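You operate a simulated robot arm through the tools that you are given. There is no shell and no other tool. Be economical: measure what you need, move in short steps, check, and stop when the job is done.

The job below is to be done with a simulated robot arm. You get a single attempt, and the scene is never put back.

## Task
Grade blue-label tubs one and two on the shade wheel, in that order.
Fine: tub in the nest, wheel to the chip that matches its patch; tub one goes back, tub two stays in.
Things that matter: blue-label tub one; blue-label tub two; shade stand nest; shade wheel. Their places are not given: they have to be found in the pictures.

Only the result counts: the job must be done as asked and must still hold three seconds after the hand-in. Knocking over, shifting, dropping, spilling or breaking anything else fails it.

## Robot
A 7-joint arm with a two-finger parallel gripper, fixed in place. Base frame: the origin is at the foot of the arm, x ahead of it, y to its left, z up. Readings come in m, rad, newtons and seconds.
With the tool pointing down near the work surface it reaches from about 0.2 to 0.74 m from the base axis. Its first joint turns from -2.897 to 2.897 rad. Payload 1.57 kg.
The TCP is the grasp point between the finger pads, 0.03 m short of the fingertips. In the tool frame z runs along the fingers and y along their closing line. Largest opening 0.11 m; finger width 0.024, thickness 0.012; the body of the gripper, 0.048 by 0.112 m, starts 0.078 m behind the TCP.
Orientation is that of the tool frame in the base frame, as a unit quaternion [w, x, y, z]. With the fingers straight down and closing along the base's y, the tool's x points along the base's -x, its y along +y and its z along -z.

## Interface
- The arm moves only by the tool nudge_tool. Its argument "steps" is one flat list of numbers, 7 for each row, row after row: the shift along the tool's x, y, z in units of 100 mm (1.0 is 100 mm), then the turn, a rotation vector about the tool's x, y, z in units of 60 degrees (1.0 is 60 degrees), then the opening in per cent of the stroke, from 0 (shut) to 100 (fully open). In form: [x, y, z, ax, ay, az, hand, x, y, z, ax, ay, az, hand, ...]. A call has 1 to 12 rows; each row is the pose to reach, as a shift and turn from the pose commanded when the call began, along the tool's axes at that moment. A call with a number of a shift or a turn outside -1 to 1 is refused whole. Rows are played at 5 a second. More than 0.05 m and 0.15 rad between two rows, or a gripper value outside its range, and nothing of the call is played. Where a pose cannot be reached the arm comes as near as it can. A force on the tool above 40 N (or 10 N above the force at the start of the call, whichever is more), or a blocked arm, ends the call early, and 0.2 s more pass. The fingers move at their own pace (about 0.045 m/s each) and stop on an object; they squeeze with about 26 N. The grip force told is the motor's: it shows also when the fingers shut on nothing. Time passes only in rows, and 0.2 s behind the last, so rows that repeat a pose let the fingers close. The reply holds the time, the measured pose of the TCP, the force on the tool along the base axes, the opening and the grip force, in the units named above and with some noise, with the torque about the TCP (base axes, N m) and any sound that the robot's microphone picked up.
- Cameras (640 x 400 px; columns grow to the right, rows downward): "scene" is fixed at [0.0489, 0.6495, 1.4954]; the picture's right is [-0.59, -0.81, 0.00], its down [-0.46, 0.33, -0.82] and it looks along [0.67, -0.48, -0.57] (base axes); focal length 287 px, centre (320, 200). "wrist" rides on the gripper at [0.07, 0.016, -0.141] in the tool frame; the picture's right is [-0.23, 0.97, 0.00], its down [-0.86, -0.20, -0.48] and it looks along [-0.47, -0.11, 0.88] (tool axes); focal length 222 px, centre (320, 200).
- grab_frame(camera): a new picture of that camera. It takes no simulated time.
- raise_lower(by): slides the trunk up (or, below 0, down) by that many m; the arm rides with it, the base frame stays. It gives what a move gives, with no picture.
- measure_at(camera, pixels): for up to 12 pixels [column, row] of the newest picture of that camera ("zoom" is the newest enlarged one), the place [x, y, z] in the base frame of the surface seen there, good to about 0.002 m. It takes no simulated time.
- enlarge(camera, box): a new picture of the part [left, top, right, bottom] of that camera's present view, enlarged. It takes no simulated time.
- close_job(): hands the job in; it is judged then, once.

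Keep the steps short. Do not move on a guess: measure, check each grasp and each placing, and mend mistakes. In all there are 80 turns and 34 pictures (those below and enlarged ones count). Leave the gripper open and the arm clear of the work at the hand-in unless told otherwise, and finish with a single line.

The tools are called after ">>>" as a command line: name --argument value ..., lists and objects as JSON in quotes. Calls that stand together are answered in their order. nudge_tool: Moves the arm, as the interface text tells. Its arguments: {"type":"object","properties":{"steps":{"type":"array","items":{"type":"number"}}},"required":["steps"]} The other tools are called the same way: raise_lower (by) slides the trunk up or down; grab_frame (camera) takes a picture; measure_at (camera, pixels) gives the place of the surface under pixels of a picture; enlarge (camera, box) takes an enlarged picture of a part of a camera's view; close_job () hands the job in.

At the start:

```text
time_s: 0.0
ee_pos: [0.3913, 0.1073, 1.2616]
ee_rot: [-0.001, 0.0, 1.0, 0.0]
force: [0.0, 0.6, -0.5]
wrist_torque: [0.02, 0.01, 0.03]
width: 0.1101
grasp_force: 0.1
trunk travel left (down, up): [-0.525, 0.065]
```

scene: 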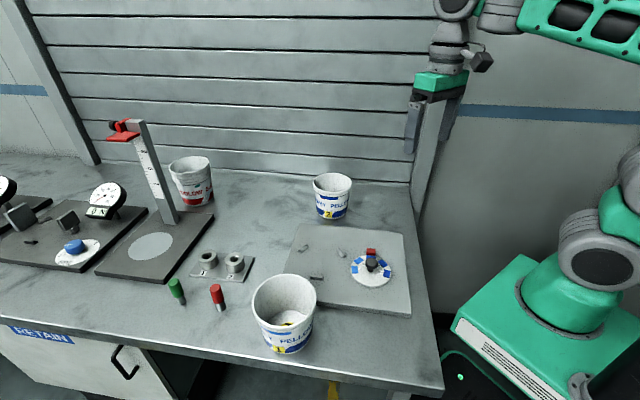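
wrist: 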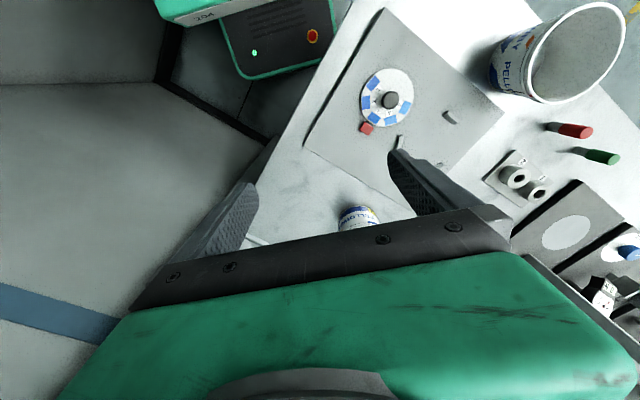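

I see tub 1 near (285,312), tub 2 near (332,195), and the shade stand plate with its wheel near (372,267). I'll enlarge the stand and both tubs.

>>> enlarge --camera "scene" --box '[240, 165, 420, 360]'

>>> enlarge --camera "wrist" --box '[290, 10, 640, 230]'

```text
2.05 times, centred on (330, 262) of scene
```

zoom: 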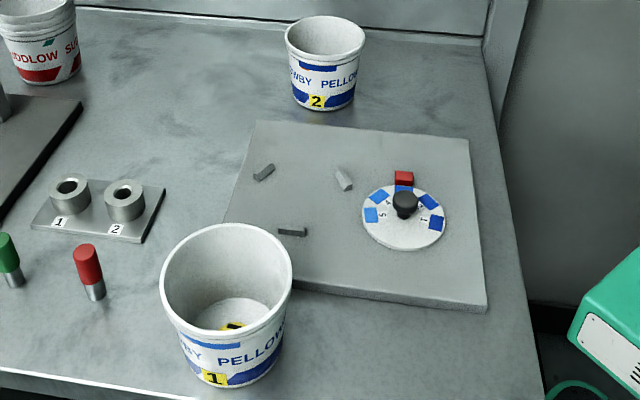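

```text
1.82 times, centred on (465, 120) of wrist
```

zoom: 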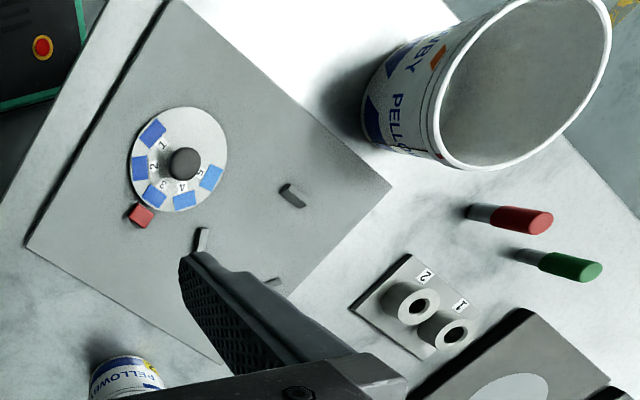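

Next I'll measure the rims of both tubs, the nest cleats and the wheel in the scene picture.

>>> measure_at --camera "scene" --pixels '[[253, 297], [315, 298], [282, 275], [287, 328], [284, 350], [288, 322], [314, 183], [351, 184], [335, 173], [332, 192], [330, 217], [330, 228]]'

>>> measure_at --camera "scene" --pixels '[[303, 248], [342, 252], [316, 277], [372, 260], [371, 251], [352, 272], [391, 269], [371, 285], [322, 260], [345, 292], [235, 300], [372, 267]]'

>>> measure_at --camera "wrist" --pixels '[[449, 117], [400, 142], [438, 163], [390, 100], [367, 128], [360, 100], [412, 93], [387, 70], [385, 126], [540, 50], [360, 215], [345, 150]]'

```text
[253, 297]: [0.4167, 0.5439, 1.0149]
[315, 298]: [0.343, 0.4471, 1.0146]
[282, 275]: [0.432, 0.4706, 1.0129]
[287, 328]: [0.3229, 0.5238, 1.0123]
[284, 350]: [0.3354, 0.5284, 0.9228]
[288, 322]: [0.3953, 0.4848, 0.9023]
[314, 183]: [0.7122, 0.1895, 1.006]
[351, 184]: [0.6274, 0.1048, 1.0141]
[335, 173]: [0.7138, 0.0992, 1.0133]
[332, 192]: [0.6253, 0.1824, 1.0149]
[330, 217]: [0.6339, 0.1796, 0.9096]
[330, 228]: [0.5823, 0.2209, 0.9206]
```

```text
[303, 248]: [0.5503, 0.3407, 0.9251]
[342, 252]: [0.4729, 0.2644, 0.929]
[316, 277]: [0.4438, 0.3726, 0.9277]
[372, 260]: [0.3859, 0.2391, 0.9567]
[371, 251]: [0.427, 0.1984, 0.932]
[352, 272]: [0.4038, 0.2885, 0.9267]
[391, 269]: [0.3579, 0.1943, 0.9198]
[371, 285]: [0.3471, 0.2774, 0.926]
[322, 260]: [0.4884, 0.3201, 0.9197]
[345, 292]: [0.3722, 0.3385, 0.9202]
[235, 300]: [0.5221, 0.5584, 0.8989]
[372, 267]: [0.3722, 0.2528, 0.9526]
```

```text
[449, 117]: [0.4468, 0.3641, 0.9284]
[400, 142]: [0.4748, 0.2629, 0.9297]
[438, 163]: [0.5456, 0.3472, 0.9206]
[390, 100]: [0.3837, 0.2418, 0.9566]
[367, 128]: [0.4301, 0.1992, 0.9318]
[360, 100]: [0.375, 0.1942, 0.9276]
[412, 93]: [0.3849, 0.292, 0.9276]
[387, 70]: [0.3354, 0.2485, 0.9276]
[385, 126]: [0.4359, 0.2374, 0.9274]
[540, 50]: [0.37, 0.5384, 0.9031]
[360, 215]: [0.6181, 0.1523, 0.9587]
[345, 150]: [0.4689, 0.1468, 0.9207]
```

Both tubs are about 0.12 m across the rim, wider than the 0.11 m opening, so they need a wall grip. The nest centre is about (0.489, 0.324) and the wheel centre about (0.385, 0.242). Next I'll look closely at the patches and chips.

>>> enlarge --camera "scene" --box '[245, 270, 325, 360]'

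>>> enlarge --camera "scene" --box '[305, 165, 365, 225]'

>>> enlarge --camera "scene" --box '[340, 235, 405, 295]'

>>> enlarge --camera "wrist" --box '[350, 60, 425, 140]'

```text
4.44 times, centred on (285, 315) of scene
```

zoom: 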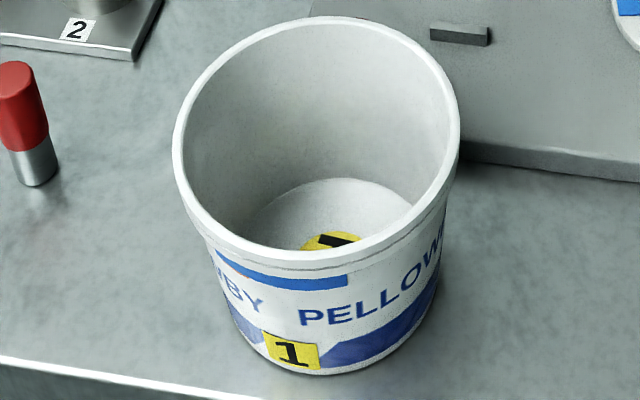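

```text
6.67 times, centred on (335, 195) of scene
```

zoom: 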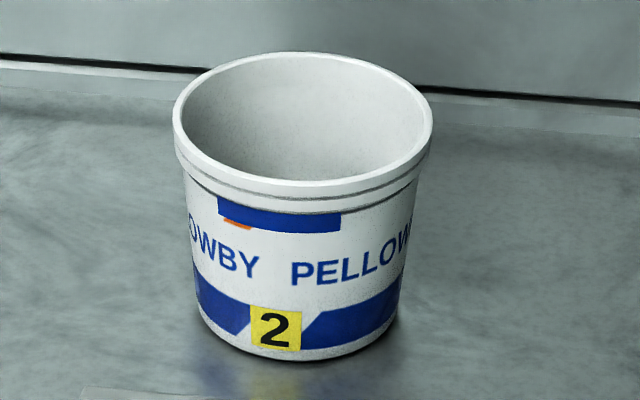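

```text
6.67 times, centred on (372, 265) of scene
```

zoom: 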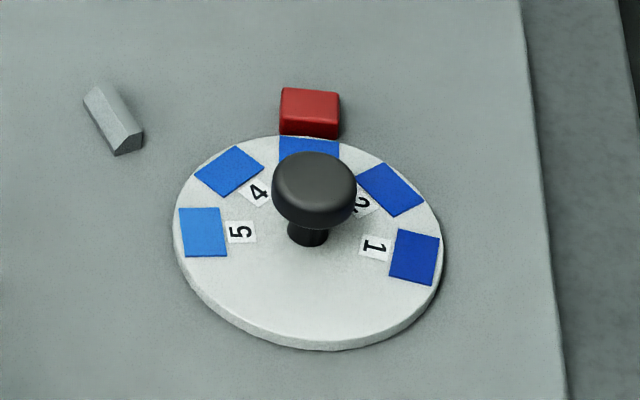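

```text
5.00 times, centred on (388, 100) of wrist
```

zoom: 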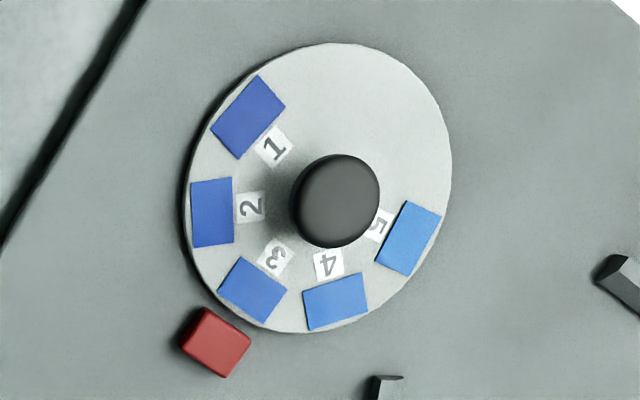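

Tub 1's patch, the block under its rim, looks mid-light blue. Tub 2's looks dark. Chip 3 is at the red pointer now. I'll measure chip places in the latest zoom.

>>> measure_at --camera "zoom" --pixels '[[248, 115], [212, 212], [252, 289], [335, 300], [408, 238], [338, 43], [452, 160], [187, 200], [300, 332], [216, 342], [335, 190], [300, 190]]'

```text
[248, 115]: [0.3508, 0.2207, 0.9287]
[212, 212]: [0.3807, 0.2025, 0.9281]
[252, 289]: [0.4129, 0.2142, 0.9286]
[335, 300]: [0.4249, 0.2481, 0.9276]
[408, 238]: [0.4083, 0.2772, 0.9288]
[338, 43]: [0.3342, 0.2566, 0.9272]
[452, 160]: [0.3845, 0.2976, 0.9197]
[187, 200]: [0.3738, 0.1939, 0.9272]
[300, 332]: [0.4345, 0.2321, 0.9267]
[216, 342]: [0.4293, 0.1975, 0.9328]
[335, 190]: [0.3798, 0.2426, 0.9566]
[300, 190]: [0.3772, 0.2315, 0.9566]
```

Chips sit 50° apart around (0.384, 0.243), and the pointer is at about -45°. Now I'll lower the trunk by 0.15 m. The path below is clear.

>>> raise_lower --by -0.15

```text
time_s: 1.8
ee_pos: [0.3904, 0.1079, 1.1111]
ee_rot: [0.0, 0.0, 1.0, 0.0]
force: [-0.4, -0.4, -0.1]
wrist_torque: [0.0, 0.04, 0.0]
width: 0.1101
grasp_force: 0.0
trunk travel left (down, up): [-0.375, 0.215]
```

TCP is now at z 1.111. Next I'll move +y by 100 mm toward tub 1, staying above everything.

>>> nudge_tool --steps '[0, 0.4, 0, 0, 0, 0, 100, 0, 0.8, 0, 0, 0, 0, 100, 0, 1, 0, 0, 0, 0, 100]'

>>> nudge_tool --steps '[0, 0.4, 0, 0, 0, 0, 100, 0, 0.8, 0, 0, 0, 0, 100, 0, 1, 0, 0, 0, 0, 100]'

>>> nudge_tool --steps '[0.05, 0.4, 0, 0, 0, 0, 60, 0.115, 0.8, 0, 0, 0, 0, 50, 0.115, 1, 0, 0, 0, 0, 50]'

>>> grab_frame --camera "wrist"

```text
time_s: 2.5
ee_pos: [0.3883, 0.208, 1.1112]
ee_rot: [0.0, 0.0, 1.0, 0.0]
force: [0.1, 0.6, 0.4]
wrist_torque: [-0.02, 0.03, 0.0]
width: 0.1099
grasp_force: 0.1
trunk travel left (down, up): [-0.375, 0.215]
```

```text
time_s: 3.4
ee_pos: [0.3891, 0.3085, 1.1101]
ee_rot: [0.0, 0.0, 1.0, -0.001]
force: [0.1, -0.6, 0.5]
wrist_torque: [0.01, -0.01, 0.01]
width: 0.11
grasp_force: 0.0
trunk travel left (down, up): [-0.375, 0.215]
```

```text
time_s: 4.2
ee_pos: [0.3788, 0.4063, 1.1132]
ee_rot: [0.0, -0.001, 1.0, 0.0]
force: [0.0, -0.3, 0.3]
wrist_torque: [0.01, -0.02, 0.03]
width: 0.0548
grasp_force: 0.0
trunk travel left (down, up): [-0.375, 0.215]
```

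```text
25 pictures are left
```

wrist: 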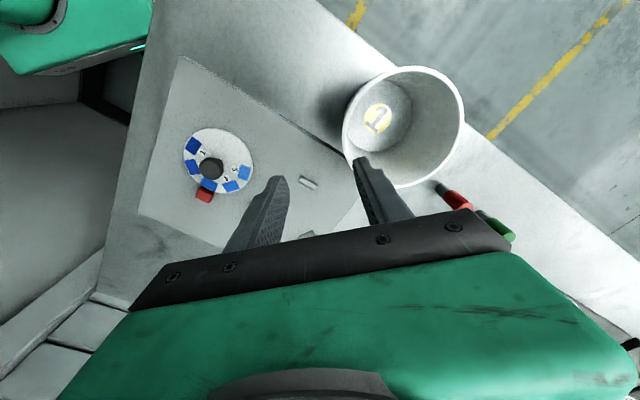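

Tub 1 is below with its rim in view. I'll measure rim points in this picture.

>>> measure_at --camera "wrist" --pixels '[[344, 130], [462, 105], [405, 68], [437, 178], [360, 152], [450, 80], [375, 82], [390, 120], [348, 128], [455, 150]]'

```text
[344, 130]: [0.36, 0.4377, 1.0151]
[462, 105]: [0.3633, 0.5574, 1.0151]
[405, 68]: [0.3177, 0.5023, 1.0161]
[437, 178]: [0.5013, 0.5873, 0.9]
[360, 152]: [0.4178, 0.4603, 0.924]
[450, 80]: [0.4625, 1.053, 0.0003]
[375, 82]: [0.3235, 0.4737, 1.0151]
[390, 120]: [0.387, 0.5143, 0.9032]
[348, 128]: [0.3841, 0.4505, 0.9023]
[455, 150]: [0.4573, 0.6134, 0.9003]
```

The tub 1 centre is (0.379, 0.497) with rim radius about 0.061 and rim z 1.015. I'll grip its -y wall at y≈0.438, with a 4° tilt to follow the taper. First I'll go above it.

>>> nudge_tool --steps '[0, 0.2, 0, -0.067, 0, 0, 50, 0, 0.27, 0.2, -0.067, 0, 0, 50, 0, 0.27, 0.5, -0.067, 0, 0, 50]'

>>> grab_frame --camera "wrist"

```text
time_s: 5.0
ee_pos: [0.3793, 0.4348, 1.064]
ee_rot: [0.001, 0.0, 0.999, 0.035]
force: [-0.7, 0.2, 0.2]
wrist_torque: [0.0, 0.01, -0.01]
width: 0.0551
grasp_force: 0.1
trunk travel left (down, up): [-0.375, 0.215]
```

```text
24 pictures are left
```

wrist: 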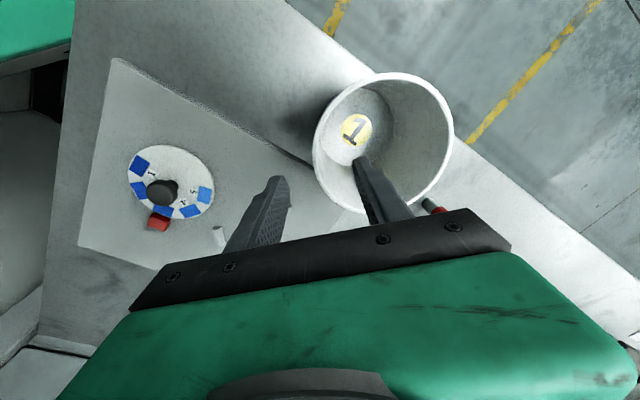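

The inner finger is over the tub interior. I'll go straight along the tool axis, 62 mm down in two parts.

>>> nudge_tool --steps '[0, 0, 0.2, 0, 0, 0, 50, 0, 0, 0.4, 0, 0, 0, 50, 0, 0, 0.55, 0, 0, 0, 50, 0, 0, 0.62, 0, 0, 0, 50]'

>>> grab_frame --camera "wrist"

```text
time_s: 6.0
ee_pos: [0.3793, 0.4383, 1.0003]
ee_rot: [0.0, 0.0, 0.999, 0.035]
force: [-0.2, 0.9, -1.3]
wrist_torque: [0.02, -0.03, -0.04]
width: 0.055
grasp_force: 0.2
trunk travel left (down, up): [-0.375, 0.215]
```

```text
23 pictures are left
```

wrist: 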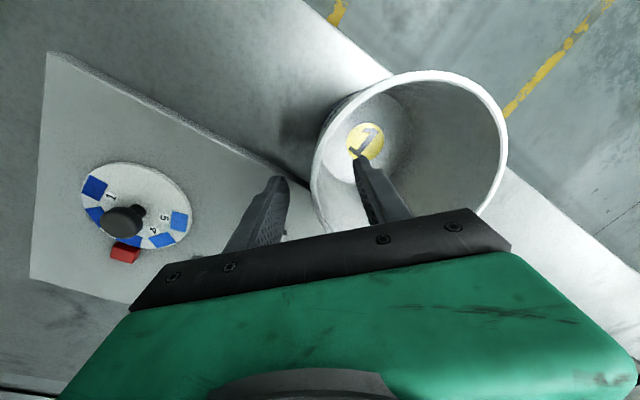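

The wall lies between the fingers. I'll close them in place.

>>> nudge_tool --steps '[0, 0, 0, 0, 0, 0, 20, 0, 0, 0, 0, 0, 0, 0, 0, 0, 0, 0, 0, 0, 0, 0, 0, 0, 0, 0, 0, 0, 0, 0, 0, 0, 0, 0, 0, 0, 0, 0, 0, 0, 0, 0]'

```text
time_s: 7.3
ee_pos: [0.3792, 0.4389, 1.0024]
ee_rot: [0.0, -0.001, 0.999, 0.036]
force: [-0.4, 1.2, 6.2]
wrist_torque: [0.81, -0.05, -0.02]
width: 0.0026
grasp_force: 23.9
trunk travel left (down, up): [-0.375, 0.215]
```

The fingers stopped at 2.6 mm on the wall. I'll lift it slowly along base z, first 20 mm.

>>> nudge_tool --steps '[0, 0.003, -0.05, 0, 0, 0, 0, 0, 0.007, -0.1, 0, 0, 0, 0, 0, 0.014, -0.2, 0, 0, 0, 0, 0, 0.014, -0.2, 0, 0, 0, 0]'

>>> enlarge --camera "scene" --box '[230, 230, 350, 370]'

```text
time_s: 8.3
ee_pos: [0.3814, 0.4395, 1.0207]
ee_rot: [0.0, 0.0, 0.999, 0.036]
force: [0.0, 0.3, -0.1]
wrist_torque: [-0.04, 0.04, 0.03]
width: 0.0019
grasp_force: 24.0
trunk travel left (down, up): [-0.375, 0.215]
```

```text
2.86 times, centred on (290, 300) of scene
```

zoom: 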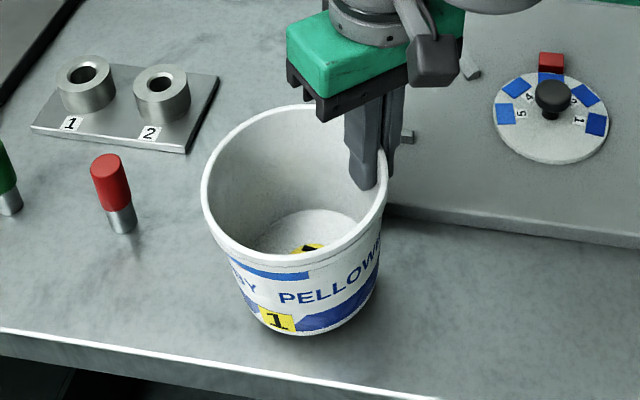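

The force dropped to zero, so the tub may have slipped. I'll measure the rim height.

>>> measure_at --camera "zoom" --pixels '[[204, 190], [384, 195], [285, 263], [300, 107], [278, 332], [366, 180], [355, 160]]'

>>> grab_frame --camera "wrist"

```text
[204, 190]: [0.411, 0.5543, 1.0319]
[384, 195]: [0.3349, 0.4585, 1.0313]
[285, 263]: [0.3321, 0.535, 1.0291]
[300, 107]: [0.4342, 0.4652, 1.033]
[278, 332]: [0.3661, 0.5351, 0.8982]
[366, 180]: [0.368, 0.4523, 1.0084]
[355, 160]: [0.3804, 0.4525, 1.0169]
```

```text
21 pictures are left
```

wrist: 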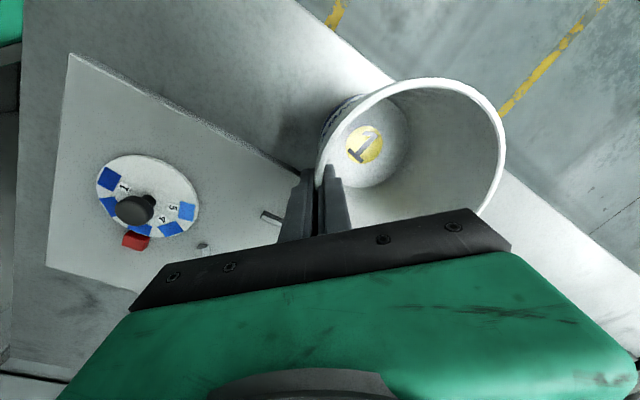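

The rim rose evenly to about 1.032, so the tub is held level. I'll carry it up 30 mm and halfway to the nest in small rows.

>>> nudge_tool --steps '[0, 0.011, -0.15, 0, 0, 0, 0, 0, 0.021, -0.3, 0, 0, 0, 0, -0.09, -0.12, -0.31, 0, 0, 0, 0, -0.2, -0.31, -0.322, 0, 0, 0, 0, -0.32, -0.5, -0.335, 0, 0, 0, 0, -0.44, -0.69, -0.35, 0, 0, 0, 0, -0.52, -0.82, -0.358, 0, 0, 0, 0, -0.54, -0.857, -0.36, 0, 0, 0, 0]'

>>> nudge_tool --steps '[-0.06, -0.1, -0.007, 0, 0, 0, 0, -0.17, -0.28, -0.02, 0, 0, 0, 0, -0.29, -0.47, -0.033, 0, 0, 0, 0, -0.41, -0.67, -0.047, 0, 0, 0, 0, -0.5, -0.82, -0.057, 0, 0, 0, 0, -0.54, -0.878, -0.062, 0, 0, 0, 0, -0.54, -0.878, -0.062, 0, 0, 0, 0]'

>>> enlarge --camera "scene" --box '[260, 180, 400, 310]'

```text
time_s: 10.2
ee_pos: [0.4332, 0.3515, 1.0491]
ee_rot: [-0.001, -0.001, 0.999, 0.035]
force: [0.1, 1.1, -0.2]
wrist_torque: [-0.04, -0.01, 0.01]
width: 0.002
grasp_force: 24.0
trunk travel left (down, up): [-0.375, 0.215]
```

```text
time_s: 11.8
ee_pos: [0.4868, 0.2638, 1.0511]
ee_rot: [-0.001, 0.0, 0.999, 0.034]
force: [0.4, 0.7, -1.2]
wrist_torque: [-0.02, -0.01, -0.02]
width: 0.002
grasp_force: 24.1
trunk travel left (down, up): [-0.375, 0.215]
```

```text
3.08 times, centred on (330, 245) of scene
```

zoom: 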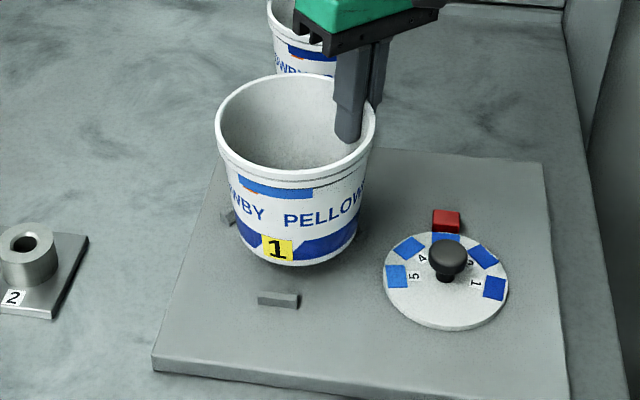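

The tub hangs above the nest. I'll measure its rim and lower edge to get its true centre.

>>> measure_at --camera "zoom" --pixels '[[217, 122], [374, 120], [300, 178], [270, 76], [238, 225], [358, 220], [297, 262], [262, 256], [335, 250], [280, 299], [228, 218]]'

>>> measure_at --camera "scene" --pixels '[[303, 248], [316, 278]]'

```text
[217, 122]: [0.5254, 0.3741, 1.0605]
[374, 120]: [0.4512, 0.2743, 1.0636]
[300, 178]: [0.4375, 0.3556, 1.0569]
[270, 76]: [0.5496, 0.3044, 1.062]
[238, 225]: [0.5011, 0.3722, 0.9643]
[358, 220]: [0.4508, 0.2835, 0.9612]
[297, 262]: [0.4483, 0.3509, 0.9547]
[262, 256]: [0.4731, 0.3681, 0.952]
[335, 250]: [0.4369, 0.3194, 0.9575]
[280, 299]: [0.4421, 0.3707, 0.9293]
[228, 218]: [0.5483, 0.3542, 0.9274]
```

```text
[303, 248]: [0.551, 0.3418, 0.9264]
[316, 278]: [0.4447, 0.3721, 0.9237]
```

The tub bottom centre is about (0.4875, 0.322), within 2 mm of the nest centre. I'll correct that and lower 25 mm.

>>> nudge_tool --steps '[-0.015, 0.015, 0, 0, 0, 0, 0, -0.015, 0.008, 0.1, 0, 0, 0, 0, -0.015, 0.001, 0.2, 0, 0, 0, 0, -0.015, -0.003, 0.25, 0, 0, 0, 0]'

>>> nudge_tool --steps '[0, 0, 0.02, 0, 0, 0, 0, 0, 0, 0.04, 0, 0, 0, 0]'

```text
time_s: 12.8
ee_pos: [0.4883, 0.2645, 1.024]
ee_rot: [-0.001, 0.0, 0.999, 0.035]
force: [-0.4, 0.0, 0.5]
wrist_torque: [-0.02, -0.01, 0.07]
width: 0.0021
grasp_force: 23.6
trunk travel left (down, up): [-0.375, 0.215]
```

```text
time_s: 13.3
ee_pos: [0.49, 0.2657, 1.0234]
ee_rot: [0.001, 0.0, 0.999, 0.036]
force: [-1.0, -2.0, 6.2]
wrist_torque: [0.51, 0.08, 0.13]
width: 0.0021
grasp_force: 23.4
trunk travel left (down, up): [-0.375, 0.215]
```

Contact is at 6 N with the rim at about 1.036. That puts the bottom at 0.921, on the plate and not on a cleat. I'll open in place.

>>> nudge_tool --steps '[0, 0, 0.02, 0, 0, 0, 10, 0, 0, 0.02, 0, 0, 0, 25, 0, 0, 0.02, 0, 0, 0, 40, 0, 0, 0.02, 0, 0, 0, 40]'

>>> nudge_tool --steps '[0, 0.014, -0.2, 0, 0, 0, 40, 0, 0.035, -0.5, 0, 0, 0, 40, 0, 0.055, -0.8, 0.067, 0, 0, 40]'

>>> enlarge --camera "scene" --box '[270, 200, 400, 300]'

```text
time_s: 14.3
ee_pos: [0.4887, 0.2661, 1.0187]
ee_rot: [0.0, 0.0, 0.999, 0.035]
force: [-0.8, 0.2, 0.2]
wrist_torque: [0.01, 0.02, 0.0]
width: 0.044
grasp_force: 0.1
trunk travel left (down, up): [-0.375, 0.215]
```

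```text
time_s: 15.2
ee_pos: [0.4897, 0.2648, 1.0995]
ee_rot: [-0.001, 0.0, 1.0, -0.001]
force: [0.0, 0.7, -0.2]
wrist_torque: [-0.03, 0.02, 0.0]
width: 0.0441
grasp_force: 0.1
trunk travel left (down, up): [-0.375, 0.215]
```

```text
4.00 times, centred on (335, 250) of scene
```

zoom: 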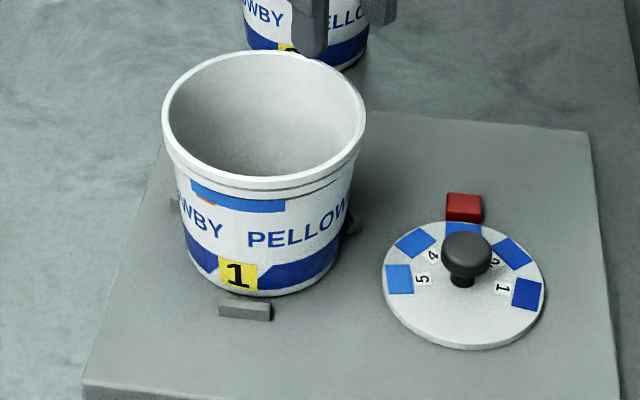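

The tub is released, upright and inside the cleats. I'll take tight views of its patch and the chips to compare shades.

>>> enlarge --camera "scene" --box '[304, 240, 334, 260]'

>>> enlarge --camera "scene" --box '[346, 248, 396, 280]'

```text
16.00 times, centred on (319, 250) of scene
```

zoom: 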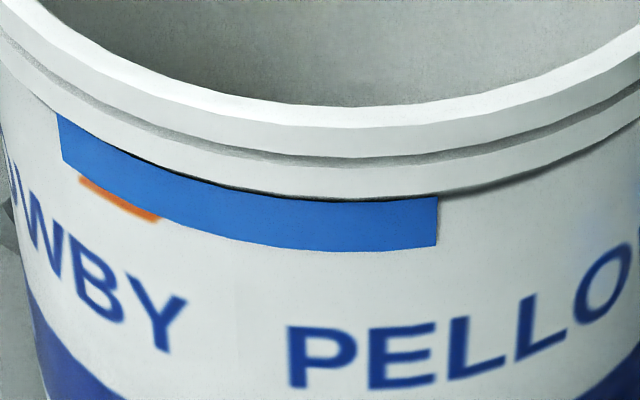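

```text
12.50 times, centred on (371, 264) of scene
```

zoom: 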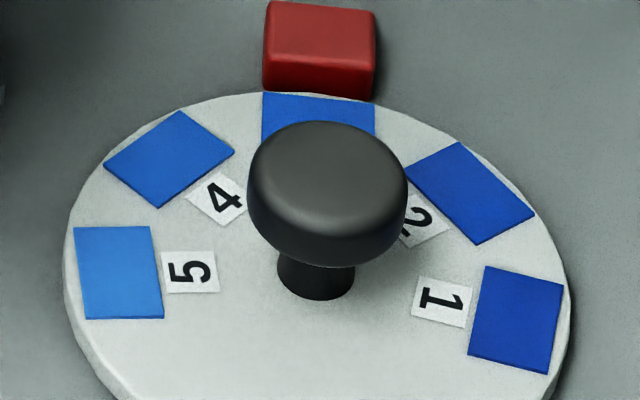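

The patch looks like chip 4 or chip 5. I'll put the patch and both chips in one picture.

>>> enlarge --camera "scene" --box '[306, 242, 364, 278]'

```text
11.03 times, centred on (335, 260) of scene
```

zoom: 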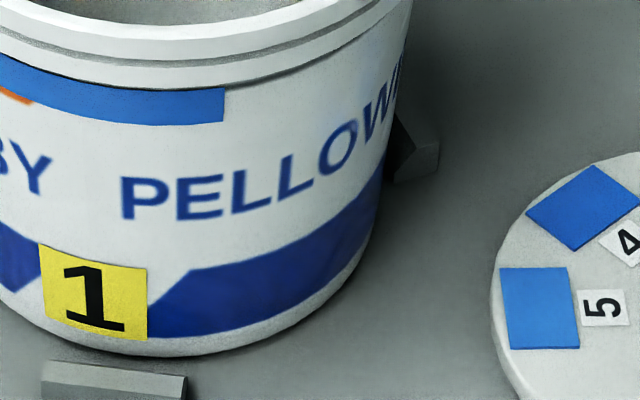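

The patch seems nearer chip 5 in hue, but I want a second view. I'll move the hand away so the wrist camera sees both the patch and the wheel. The fingertips stay at 1.07, above the rim at 1.036.

>>> nudge_tool --steps '[0.2, -0.2, 0, 0, 0, 0, 40, 0.5, -0.4, 0, 0, 0, 0, 40, 0.8, -0.63, 0, 0, 0, 0, 40]'

>>> nudge_tool --steps '[0.3, -0.2, 0, 0, 0, 0, 40, 0.6, -0.4, 0, 0, 0, 0, 40, 0.8, -0.63, 0, 0, 0, 0, 40]'

>>> enlarge --camera "wrist" --box '[360, 100, 580, 240]'

```text
time_s: 15.9
ee_pos: [0.406, 0.1996, 1.0991]
ee_rot: [-0.001, -0.001, 1.0, 0.0]
force: [-0.3, -0.2, 0.4]
wrist_torque: [0.01, -0.01, -0.01]
width: 0.0438
grasp_force: 0.1
trunk travel left (down, up): [-0.375, 0.215]
```

```text
time_s: 16.8
ee_pos: [0.3299, 0.1407, 1.0984]
ee_rot: [0.0, 0.0, 1.0, 0.0]
force: [0.4, 0.2, -0.1]
wrist_torque: [-0.03, 0.03, -0.01]
width: 0.0442
grasp_force: 0.1
trunk travel left (down, up): [-0.375, 0.215]
```

```text
2.86 times, centred on (470, 170) of wrist
```

zoom: 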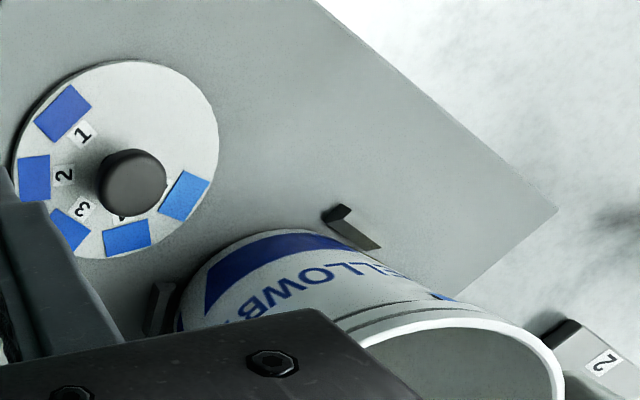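

The patch shows only at a glancing angle here. A better viewpoint is from the +y side, so I'll travel above everything to about (0.40, 0.45) with the fingers shut.

>>> nudge_tool --steps '[0, 0.4, 0, 0, 0, 0, 0, 0, 0.8, 0, 0, 0, 0, 0, 0, 1, 0, 0, 0, 0, 0]'

>>> nudge_tool --steps '[0, 0.4, 0, 0, 0, 0, 0, 0, 0.8, 0, 0, 0, 0, 0, 0, 1, 0, 0, 0, 0, 0]'

>>> nudge_tool --steps '[-0.2, 0.4, 0, 0, 0, 0, 0, -0.5, 0.8, 0, 0, 0, 0, 0, -0.7, 1, 0, 0, 0, 0, 0]'

>>> enlarge --camera "wrist" --box '[120, 110, 310, 240]'

```text
time_s: 17.6
ee_pos: [0.331, 0.2395, 1.0986]
ee_rot: [0.0, 0.0, 1.0, 0.0]
force: [-0.4, -0.2, 0.1]
wrist_torque: [0.0, 0.02, -0.01]
width: 0.0001
grasp_force: 14.6
trunk travel left (down, up): [-0.375, 0.215]
```

```text
time_s: 18.4
ee_pos: [0.3286, 0.3423, 1.0999]
ee_rot: [0.0, 0.0, 1.0, 0.0]
force: [0.1, 0.5, 0.2]
wrist_torque: [0.04, 0.01, 0.0]
width: 0.0
grasp_force: 21.7
trunk travel left (down, up): [-0.375, 0.215]
```

```text
time_s: 19.1
ee_pos: [0.4011, 0.4393, 1.0998]
ee_rot: [-0.001, 0.0, 1.0, 0.0]
force: [0.2, 0.0, 0.3]
wrist_torque: [0.03, 0.0, 0.01]
width: 0.0001
grasp_force: 21.4
trunk travel left (down, up): [-0.375, 0.215]
```

```text
3.08 times, centred on (215, 175) of wrist
```

zoom: 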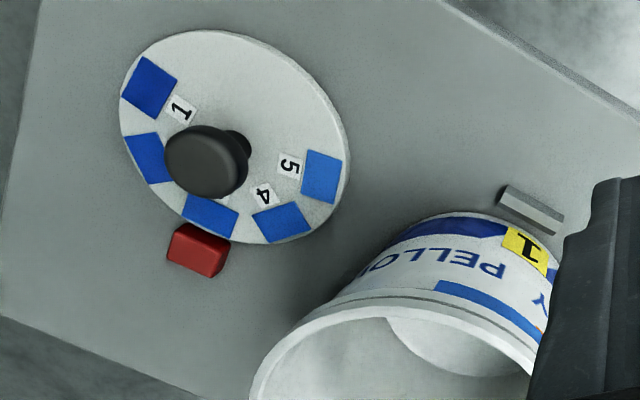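

I'll enlarge further so chips 4 and 5 and the patch sit in one frame.

>>> enlarge --camera "wrist" --box '[193, 156, 289, 217]'

```text
6.56 times, centred on (241, 186) of wrist
```

zoom: 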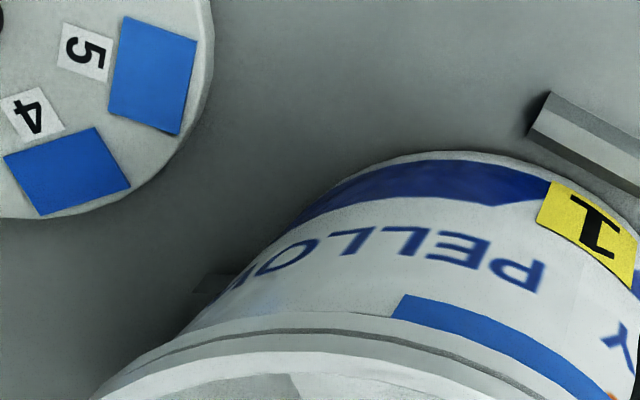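

The patch has chip 5's lighter, greener blue, while chip 4 is more violet. So tub 1 is chip 5, and the wheel must turn -100° seen from above. I'll go over the knob, pre-twist the hand -50° about its own axis and open to 50%.

>>> nudge_tool --steps '[0.03, -0.4, 0, 0, 0, 0, 50, 0.06, -0.8, 0, 0, 0, 0, 50, 0.085, -0.98, 0, 0, 0, 0, 50]'

>>> nudge_tool --steps '[0.03, -0.25, 0, 0, 0, -0.139, 50, 0.06, -0.5, 0, 0, 0, -0.278, 50, 0.085, -0.75, 0, 0, 0, -0.417, 50, 0.085, -0.98, 0, 0, 0, -0.556, 50, 0.085, -0.98, 0, 0, 0, -0.695, 50, 0.085, -0.98, 0, 0, 0, -0.833, 50, 0.085, -0.98, 0, 0, 0, -0.833, 50]'

```text
time_s: 19.9
ee_pos: [0.3897, 0.3411, 1.1006]
ee_rot: [0.0, 0.0, 1.0, 0.0]
force: [-0.6, -0.8, 0.0]
wrist_torque: [0.0, 0.01, 0.02]
width: 0.0547
grasp_force: 0.1
trunk travel left (down, up): [-0.375, 0.215]
```

```text
time_s: 21.6
ee_pos: [0.382, 0.2425, 1.1003]
ee_rot: [0.0, -0.424, 0.906, -0.001]
force: [-0.1, -0.1, -0.8]
wrist_torque: [0.0, 0.02, 0.0]
width: 0.0552
grasp_force: 0.0
trunk travel left (down, up): [-0.375, 0.215]
```

Now I'll go down over the knob in two parts, fingertips ending at about 0.935, just above the wheel at 0.928.

>>> nudge_tool --steps '[-0.017, -0.012, 0.4, 0, 0, 0, 50, -0.017, -0.012, 0.8, 0, 0, 0, 50, -0.017, -0.012, 0.95, 0, 0, 0, 50]'

>>> grab_frame --camera "scene"

```text
time_s: 22.4
ee_pos: [0.3866, 0.2443, 1.0074]
ee_rot: [0.001, -0.423, 0.906, 0.0]
force: [0.0, -0.3, -0.3]
wrist_torque: [0.0, 0.04, -0.04]
width: 0.055
grasp_force: 0.1
trunk travel left (down, up): [-0.375, 0.215]
```

```text
12 pictures are left
```

scene: 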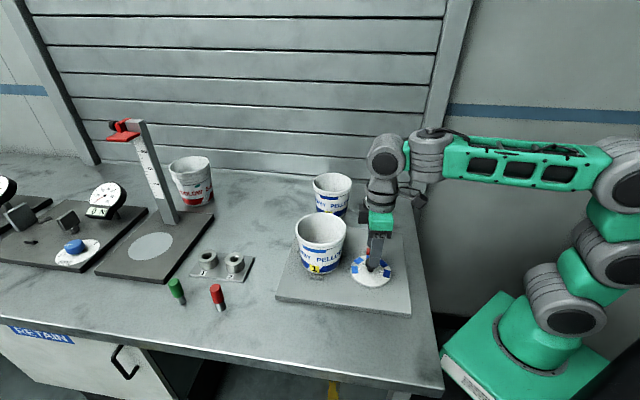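

There is clearance. I'll lower another 42 mm and close on the knob.

>>> nudge_tool --steps '[0, 0, 0.2, 0, 0, 0, 50, 0, 0, 0.35, 0, 0, 0, 50, 0, 0, 0.42, 0, 0, 0, 50]'

>>> nudge_tool --steps '[0, 0, 0, 0, 0, 0, 30, 0, 0, 0, 0, 0, 0, 15, 0, 0, 0, 0, 0, 0, 0, 0, 0, 0, 0, 0, 0, 0, 0, 0, 0, 0, 0, 0, 0]'

```text
time_s: 23.1
ee_pos: [0.3847, 0.2441, 0.9629]
ee_rot: [0.001, -0.422, 0.906, 0.0]
force: [-0.2, 0.5, 0.4]
wrist_torque: [0.0, -0.03, 0.01]
width: 0.0552
grasp_force: 0.0
trunk travel left (down, up): [-0.375, 0.215]
```

```text
time_s: 24.4
ee_pos: [0.3838, 0.2432, 0.9621]
ee_rot: [0.001, -0.422, 0.906, 0.001]
force: [0.4, -2.3, -1.4]
wrist_torque: [0.02, -0.06, 0.01]
width: 0.0312
grasp_force: 40.0
trunk travel left (down, up): [-0.375, 0.215]
```

The knob is held at 31 mm. I'll turn +50° about the tool axis, clockwise seen from above, then check.

>>> nudge_tool --steps '[0, 0, 0, 0, 0, 0.139, 0, 0, 0, 0, 0, 0, 0.278, 0, 0, 0, 0, 0, 0, 0.417, 0, 0, 0, 0, 0, 0, 0.556, 0, 0, 0, 0, 0, 0, 0.695, 0, 0, 0, 0, 0, 0, 0.833, 0, 0, 0, 0, 0, 0, 0.833, 0]'

>>> enlarge --camera "scene" --box '[330, 220, 410, 300]'

```text
time_s: 25.9
ee_pos: [0.3835, 0.2443, 0.9623]
ee_rot: [0.0, 0.001, 1.0, 0.0]
force: [4.3, 0.3, 0.6]
wrist_torque: [-0.03, 0.29, -0.02]
width: 0.0313
grasp_force: 39.9
trunk travel left (down, up): [-0.375, 0.215]
```

```text
5.00 times, centred on (370, 260) of scene
```

zoom: 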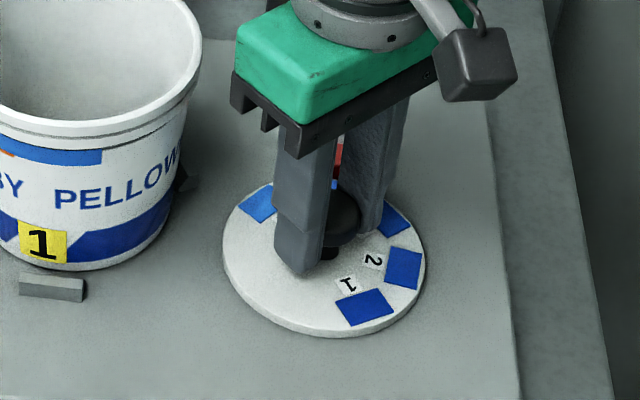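

It turned by 50° with chip 4 now at the pointer, and the grip is firm. I'll make the second 50°.

>>> nudge_tool --steps '[0, 0, 0, 0, 0, 0.139, 0, 0, 0, 0, 0, 0, 0.278, 0, 0, 0, 0, 0, 0, 0.417, 0, 0, 0, 0, 0, 0, 0.556, 0, 0, 0, 0, 0, 0, 0.695, 0, 0, 0, 0, 0, 0, 0.833, 0, 0, 0, 0, 0, 0, 0.833, 0]'

>>> nudge_tool --steps '[0, 0, 0, 0, 0, 0, 20, 0, 0, 0, 0, 0, 0, 45, 0, 0, 0, 0, 0, 0, 45, 0, 0, -0.2, 0, 0, 0, 45, 0, 0, -0.6, 0, 0, 0, 45, 0, 0, -1, 0, 0, 0, 45]'

>>> enlarge --camera "wrist" --box '[200, 60, 520, 260]'

```text
time_s: 27.6
ee_pos: [0.3835, 0.2455, 0.9627]
ee_rot: [0.001, 0.423, 0.906, 0.001]
force: [9.1, 11.2, 18.4]
wrist_torque: [0.39, -0.22, 0.01]
width: 0.0316
grasp_force: 40.1
trunk travel left (down, up): [-0.375, 0.215]
```

```text
time_s: 28.9
ee_pos: [0.3823, 0.2427, 1.0615]
ee_rot: [-0.001, 0.422, 0.906, -0.001]
force: [-0.3, 1.0, -0.3]
wrist_torque: [0.01, 0.01, -0.01]
width: 0.0493
grasp_force: 0.0
trunk travel left (down, up): [-0.375, 0.215]
```

```text
2.00 times, centred on (360, 160) of wrist
```

zoom: 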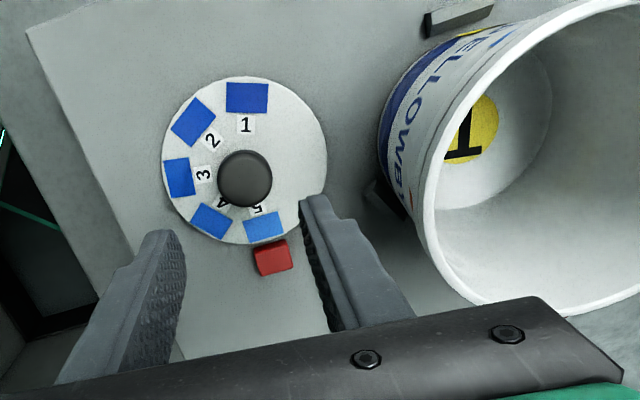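

Chip 5 is at the pointer. The end of the turn showed a load, so I'll check the wheel alignment and whether the tub moved.

>>> measure_at --camera "zoom" --pixels '[[264, 227], [210, 221], [178, 178], [193, 121], [247, 97], [272, 258], [448, 22]]'

>>> enlarge --camera "scene" --box '[280, 200, 400, 300]'

```text
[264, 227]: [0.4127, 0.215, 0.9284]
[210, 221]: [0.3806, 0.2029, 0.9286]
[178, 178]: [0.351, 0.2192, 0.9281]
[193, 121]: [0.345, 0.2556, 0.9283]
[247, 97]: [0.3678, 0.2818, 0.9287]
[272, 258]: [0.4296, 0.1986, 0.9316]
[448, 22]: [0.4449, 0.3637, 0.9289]
```

```text
4.00 times, centred on (340, 250) of scene
```

zoom: 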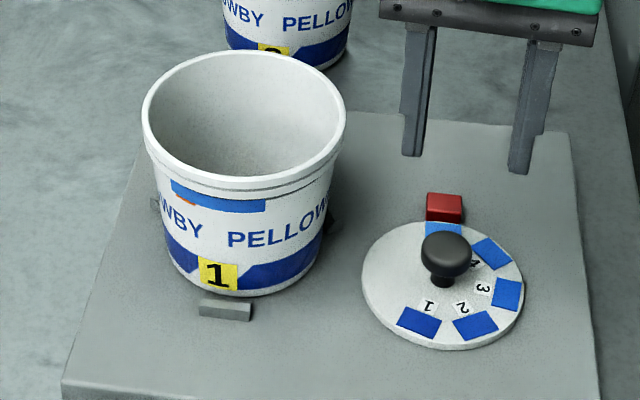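

Chip 5 sits exactly at the pointer position, and the tub has not moved. I'll raise the hand, twist back 50° and head for tub 1's -y wall again.

>>> nudge_tool --steps '[0, 0, -0.2, 0, 0, -0.139, 45, 0, 0, -0.4, 0, 0, -0.278, 45, -0.1, 0.1, -0.4, 0, 0, -0.417, 45, -0.2, 0.2, -0.4, 0, 0, -0.556, 45, -0.257, 0.306, -0.4, 0, 0, -0.695, 45, -0.257, 0.306, -0.4, 0, 0, -0.833, 45]'

```text
time_s: 30.4
ee_pos: [0.4237, 0.2441, 1.1009]
ee_rot: [0.0, -0.002, 1.0, 0.0]
force: [0.3, 0.8, 0.3]
wrist_torque: [-0.02, 0.04, -0.03]
width: 0.0496
grasp_force: 0.0
trunk travel left (down, up): [-0.375, 0.215]
```

>>> nudge_tool --steps '[-0.4, 0.1, 0, 0, 0, 0, 45, -0.65, 0.165, 0, -0.067, 0, 0, 45, -0.65, 0.165, 0.2, -0.067, 0, 0, 45]'

>>> nudge_tool --steps '[0, 0, 0.2, 0, 0, 0, 45, 0, 0, 0.4, 0, 0, 0, 45, 0, 0, 0.58, 0, 0, 0, 45]'

>>> grab_frame --camera "wrist"

```text
time_s: 31.1
ee_pos: [0.4878, 0.2601, 1.08]
ee_rot: [0.0, 0.0, 0.999, 0.036]
force: [0.3, -0.6, -0.6]
wrist_torque: [0.0, 0.04, -0.04]
width: 0.0492
grasp_force: 0.1
trunk travel left (down, up): [-0.375, 0.215]
```

```text
time_s: 31.9
ee_pos: [0.4865, 0.263, 1.023]
ee_rot: [0.0, 0.0, 0.999, 0.035]
force: [-0.1, 0.2, 0.2]
wrist_torque: [0.0, 0.0, -0.01]
width: 0.0494
grasp_force: 0.1
trunk travel left (down, up): [-0.375, 0.215]
```

```text
8 pictures are left
```

wrist: 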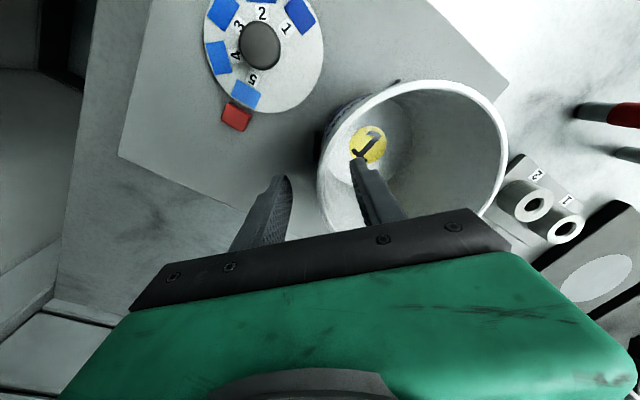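

The wall is between the fingers as before. I'll close, then lift 45 mm.

>>> nudge_tool --steps '[0, 0, 0, 0, 0, 0, 20, 0, 0, 0, 0, 0, 0, 0, 0, 0, 0, 0, 0, 0, 0, 0, 0, 0, 0, 0, 0, 0, 0, 0, 0, 0, 0, 0, 0, 0, 0, 0, 0, 0, 0, 0]'

>>> nudge_tool --steps '[0, 0.003, -0.05, 0, 0, 0, 0, 0, 0.007, -0.1, 0, 0, 0, 0, 0, 0.014, -0.2, 0, 0, 0, 0, 0, 0.021, -0.3, 0, 0, 0, 0, 0, 0.025, -0.35, 0, 0, 0, 0]'

```text
time_s: 33.4
ee_pos: [0.4867, 0.2638, 1.0242]
ee_rot: [0.001, -0.001, 0.999, 0.037]
force: [2.0, 5.6, 6.0]
wrist_torque: [0.91, -0.14, -0.03]
width: 0.0025
grasp_force: 24.0
trunk travel left (down, up): [-0.375, 0.215]
```

```text
time_s: 34.5
ee_pos: [0.489, 0.2621, 1.0572]
ee_rot: [-0.001, 0.001, 0.999, 0.035]
force: [-0.5, -0.7, -0.2]
wrist_torque: [-0.01, -0.01, -0.01]
width: 0.0021
grasp_force: 23.7
trunk travel left (down, up): [-0.375, 0.215]
```

The tub is held and lifted. I'll carry it back the way it came, in small rows.

>>> nudge_tool --steps '[0.06, 0.1, 0.007, 0, 0, 0, 0, 0.17, 0.28, 0.02, 0, 0, 0, 0, 0.29, 0.47, 0.033, 0, 0, 0, 0, 0.41, 0.67, 0.047, 0, 0, 0, 0, 0.51, 0.82, 0.057, 0, 0, 0, 0, 0.55, 0.878, 0.062, 0, 0, 0, 0]'

>>> nudge_tool --steps '[0.06, 0.1, 0.007, 0, 0, 0, 0, 0.17, 0.28, 0.02, 0, 0, 0, 0, 0.29, 0.47, 0.033, 0, 0, 0, 0, 0.41, 0.67, 0.047, 0, 0, 0, 0, 0.51, 0.82, 0.057, 0, 0, 0, 0, 0.55, 0.878, 0.062, 0, 0, 0, 0, 0.55, 0.878, 0.062, 0, 0, 0, 0]'

```text
time_s: 36.0
ee_pos: [0.4352, 0.3496, 1.0593]
ee_rot: [0.0, 0.0, 0.999, 0.035]
force: [-0.5, -0.5, -1.1]
wrist_torque: [-0.04, -0.03, -0.03]
width: 0.0022
grasp_force: 23.1
trunk travel left (down, up): [-0.375, 0.215]
```

```text
time_s: 37.5
ee_pos: [0.3787, 0.4418, 1.0586]
ee_rot: [0.0, -0.001, 0.999, 0.035]
force: [-0.1, 0.0, -0.5]
wrist_torque: [0.01, -0.04, -0.04]
width: 0.002
grasp_force: 24.3
trunk travel left (down, up): [-0.375, 0.215]
```

Now I'll lower 50 mm straight down, then feel for the table.

>>> nudge_tool --steps '[0, -0.01, 0.15, 0, 0, 0, 0, 0, -0.021, 0.3, 0, 0, 0, 0, 0, -0.031, 0.45, 0, 0, 0, 0, 0, -0.035, 0.51, 0, 0, 0, 0]'

>>> nudge_tool --steps '[0, 0, 0.02, 0, 0, 0, 0, 0, 0, 0.04, 0, 0, 0, 0, 0, 0, 0.06, 0, 0, 0, 0]'

```text
time_s: 38.5
ee_pos: [0.3794, 0.4413, 1.0091]
ee_rot: [0.0, -0.001, 0.999, 0.035]
force: [0.2, -0.1, 0.0]
wrist_torque: [0.0, -0.01, 0.02]
width: 0.0019
grasp_force: 24.0
trunk travel left (down, up): [-0.375, 0.215]
```

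```text
time_s: 39.4
ee_pos: [0.3788, 0.441, 1.0057]
ee_rot: [0.001, 0.0, 0.999, 0.036]
force: [-0.3, -2.4, 8.6]
wrist_torque: [0.65, -0.01, 0.01]
width: 0.0024
grasp_force: 23.5
trunk travel left (down, up): [-0.375, 0.215]
```

The tub touches the table at 8.6 N, but y reads about 2.5 mm past the original. I'll lift a few mm, correct, set it down again and open.

>>> nudge_tool --steps '[0, 0.004, -0.1, 0, 0, 0, 0, 0, -0.02, -0.1, 0, 0, 0, 0, 0, -0.022, -0.04, 0, 0, 0, 0, 0, -0.024, 0, 0, 0, 0, 0]'

>>> nudge_tool --steps '[0, 0, 0, 0, 0, 0, 10, 0, 0, 0, 0, 0, 0, 25, 0, 0, 0, 0, 0, 0, 45, 0, 0, 0, 0, 0, 0, 45]'

>>> nudge_tool --steps '[0, 0.014, -0.2, 0, 0, 0, 45, 0, 0.035, -0.5, 0, 0, 0, 45, 0, 0.065, -0.95, 0.067, 0, 0, 45]'

>>> grab_frame --camera "scene"

```text
time_s: 40.4
ee_pos: [0.3784, 0.4389, 1.0042]
ee_rot: [0.001, 0.0, 0.999, 0.037]
force: [0.6, -2.6, 8.4]
wrist_torque: [0.64, -0.09, -0.07]
width: 0.0022
grasp_force: 23.5
trunk travel left (down, up): [-0.375, 0.215]
```

```text
time_s: 41.4
ee_pos: [0.3784, 0.4391, 1.0026]
ee_rot: [0.0, -0.001, 0.999, 0.035]
force: [-0.3, 0.5, 0.2]
wrist_torque: [0.02, 0.01, 0.01]
width: 0.0493
grasp_force: 0.1
trunk travel left (down, up): [-0.375, 0.215]
```

```text
time_s: 42.1
ee_pos: [0.3812, 0.4406, 1.0968]
ee_rot: [-0.002, 0.0, 1.0, -0.001]
force: [0.6, 0.6, 0.9]
wrist_torque: [-0.02, 0.0, -0.02]
width: 0.0497
grasp_force: 0.1
trunk travel left (down, up): [-0.375, 0.215]
```

```text
7 pictures are left
```

scene: 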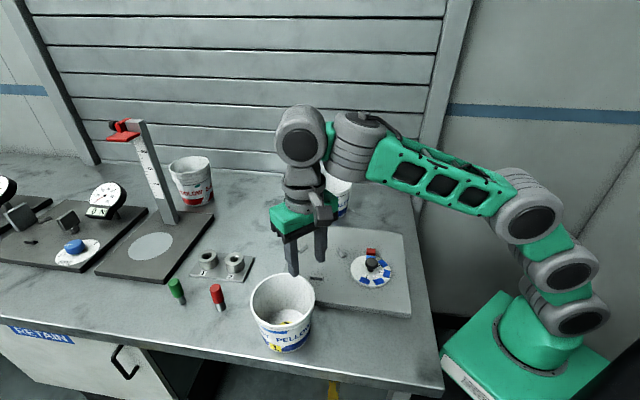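

Tub 1 is back on the table. I'll check its place against the original readings.

>>> measure_at --camera "scene" --pixels '[[252, 297], [314, 298], [286, 327], [283, 350], [282, 275]]'

```text
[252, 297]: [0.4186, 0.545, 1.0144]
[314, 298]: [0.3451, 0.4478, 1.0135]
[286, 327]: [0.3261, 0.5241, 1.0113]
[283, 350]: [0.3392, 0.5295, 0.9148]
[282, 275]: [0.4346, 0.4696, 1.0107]
```

It is within about 2 mm of its original place. Now I'll travel to tub 2 (centre about 0.668, 0.144) at a safe height, in four hops.

>>> nudge_tool --steps '[-0.24, -0.3, 0, 0, 0, 0, 50, -0.48, -0.6, 0, 0, 0, 0, 50, -0.72, -0.9, 0, 0, 0, 0, 50]'

>>> nudge_tool --steps '[-0.24, -0.3, 0, 0, 0, 0, 50, -0.48, -0.6, 0, 0, 0, 0, 50, -0.72, -0.9, 0, 0, 0, 0, 50]'

>>> nudge_tool --steps '[-0.24, -0.3, 0, 0, 0, 0, 50, -0.48, -0.6, 0, 0, 0, 0, 50, -0.72, -0.9, 0, 0, 0, 0, 50]'

>>> grab_frame --camera "wrist"

```text
time_s: 43.0
ee_pos: [0.451, 0.3504, 1.0979]
ee_rot: [0.0, 0.0, 1.0, -0.001]
force: [0.1, 0.3, 0.5]
wrist_torque: [0.01, -0.02, -0.03]
width: 0.0552
grasp_force: 0.1
trunk travel left (down, up): [-0.375, 0.215]
```

```text
time_s: 43.8
ee_pos: [0.5243, 0.2589, 1.0997]
ee_rot: [0.001, 0.0, 1.0, 0.0]
force: [-1.0, 0.0, -0.4]
wrist_torque: [-0.02, 0.01, 0.01]
width: 0.0549
grasp_force: 0.2
trunk travel left (down, up): [-0.375, 0.215]
```

```text
time_s: 44.5
ee_pos: [0.5958, 0.1678, 1.0995]
ee_rot: [0.0, 0.0, 1.0, 0.001]
force: [0.6, -0.8, 0.3]
wrist_torque: [-0.01, -0.02, 0.01]
width: 0.055
grasp_force: 0.1
trunk travel left (down, up): [-0.375, 0.215]
```

```text
6 pictures are left
```

wrist: 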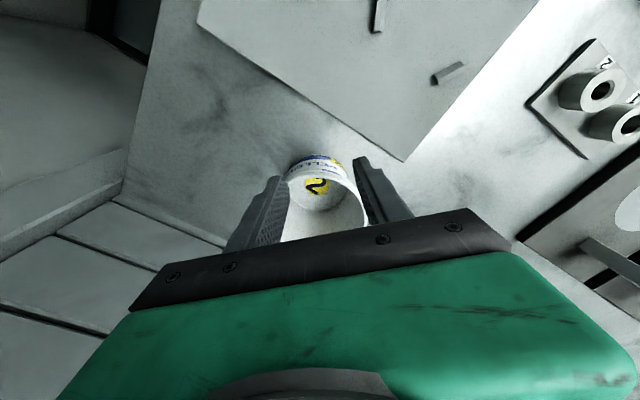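

I'll make the last hop to (0.668, 0.081) with the 4° tilt, then look.

>>> nudge_tool --steps '[-0.24, -0.3, 0, 0, 0, 0, 50, -0.48, -0.6, 0, 0, 0, 0, 50, -0.72, -0.87, 0, -0.067, 0, 0, 50, -0.72, -0.87, 0.2, -0.067, 0, 0, 50]'

>>> grab_frame --camera "wrist"

```text
time_s: 45.4
ee_pos: [0.6399, 0.0885, 1.0863]
ee_rot: [0.002, 0.004, 1.0, 0.026]
force: [2.6, 1.5, -4.7]
wrist_torque: [-0.34, 0.24, -0.13]
width: 0.055
grasp_force: 0.0
out of reach, approached as far as the arm can: row 2, 3, 4
trunk travel left (down, up): [-0.375, 0.215]
stopped in row 4: the force on the tool passed its limit at 55 N (the readings are from after the stop); the commanded pose is now the measured one
```

```text
5 pictures are left
```

wrist: 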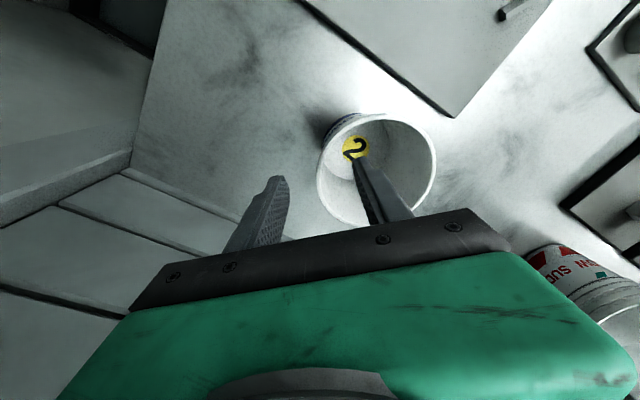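

The hand stopped short, out of reach at this height. I'll measure the arm's joints in the last scene picture to see which trunk height gives more reach, and tub 2's rim in the wrist view.

>>> measure_at --camera "scene" --pixels '[[575, 320], [560, 268], [525, 208], [440, 175], [355, 145], [300, 135], [300, 180], [500, 320], [430, 110], [400, 40]]'

>>> measure_at --camera "wrist" --pixels '[[317, 178], [437, 160], [375, 114], [432, 190], [340, 122], [355, 150], [420, 215]]'

```text
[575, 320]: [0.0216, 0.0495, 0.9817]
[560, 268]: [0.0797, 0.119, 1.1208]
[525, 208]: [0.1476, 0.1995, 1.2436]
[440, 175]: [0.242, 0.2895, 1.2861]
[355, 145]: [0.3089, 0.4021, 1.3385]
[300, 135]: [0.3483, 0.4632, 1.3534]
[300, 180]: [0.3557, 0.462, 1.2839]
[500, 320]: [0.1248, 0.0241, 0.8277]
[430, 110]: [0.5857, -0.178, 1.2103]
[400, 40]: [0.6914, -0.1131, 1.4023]
```

```text
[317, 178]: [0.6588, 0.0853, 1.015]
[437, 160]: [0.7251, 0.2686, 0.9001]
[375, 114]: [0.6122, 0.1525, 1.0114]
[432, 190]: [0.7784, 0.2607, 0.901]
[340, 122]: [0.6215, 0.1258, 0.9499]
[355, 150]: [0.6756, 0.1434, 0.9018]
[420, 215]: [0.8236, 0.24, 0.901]
```

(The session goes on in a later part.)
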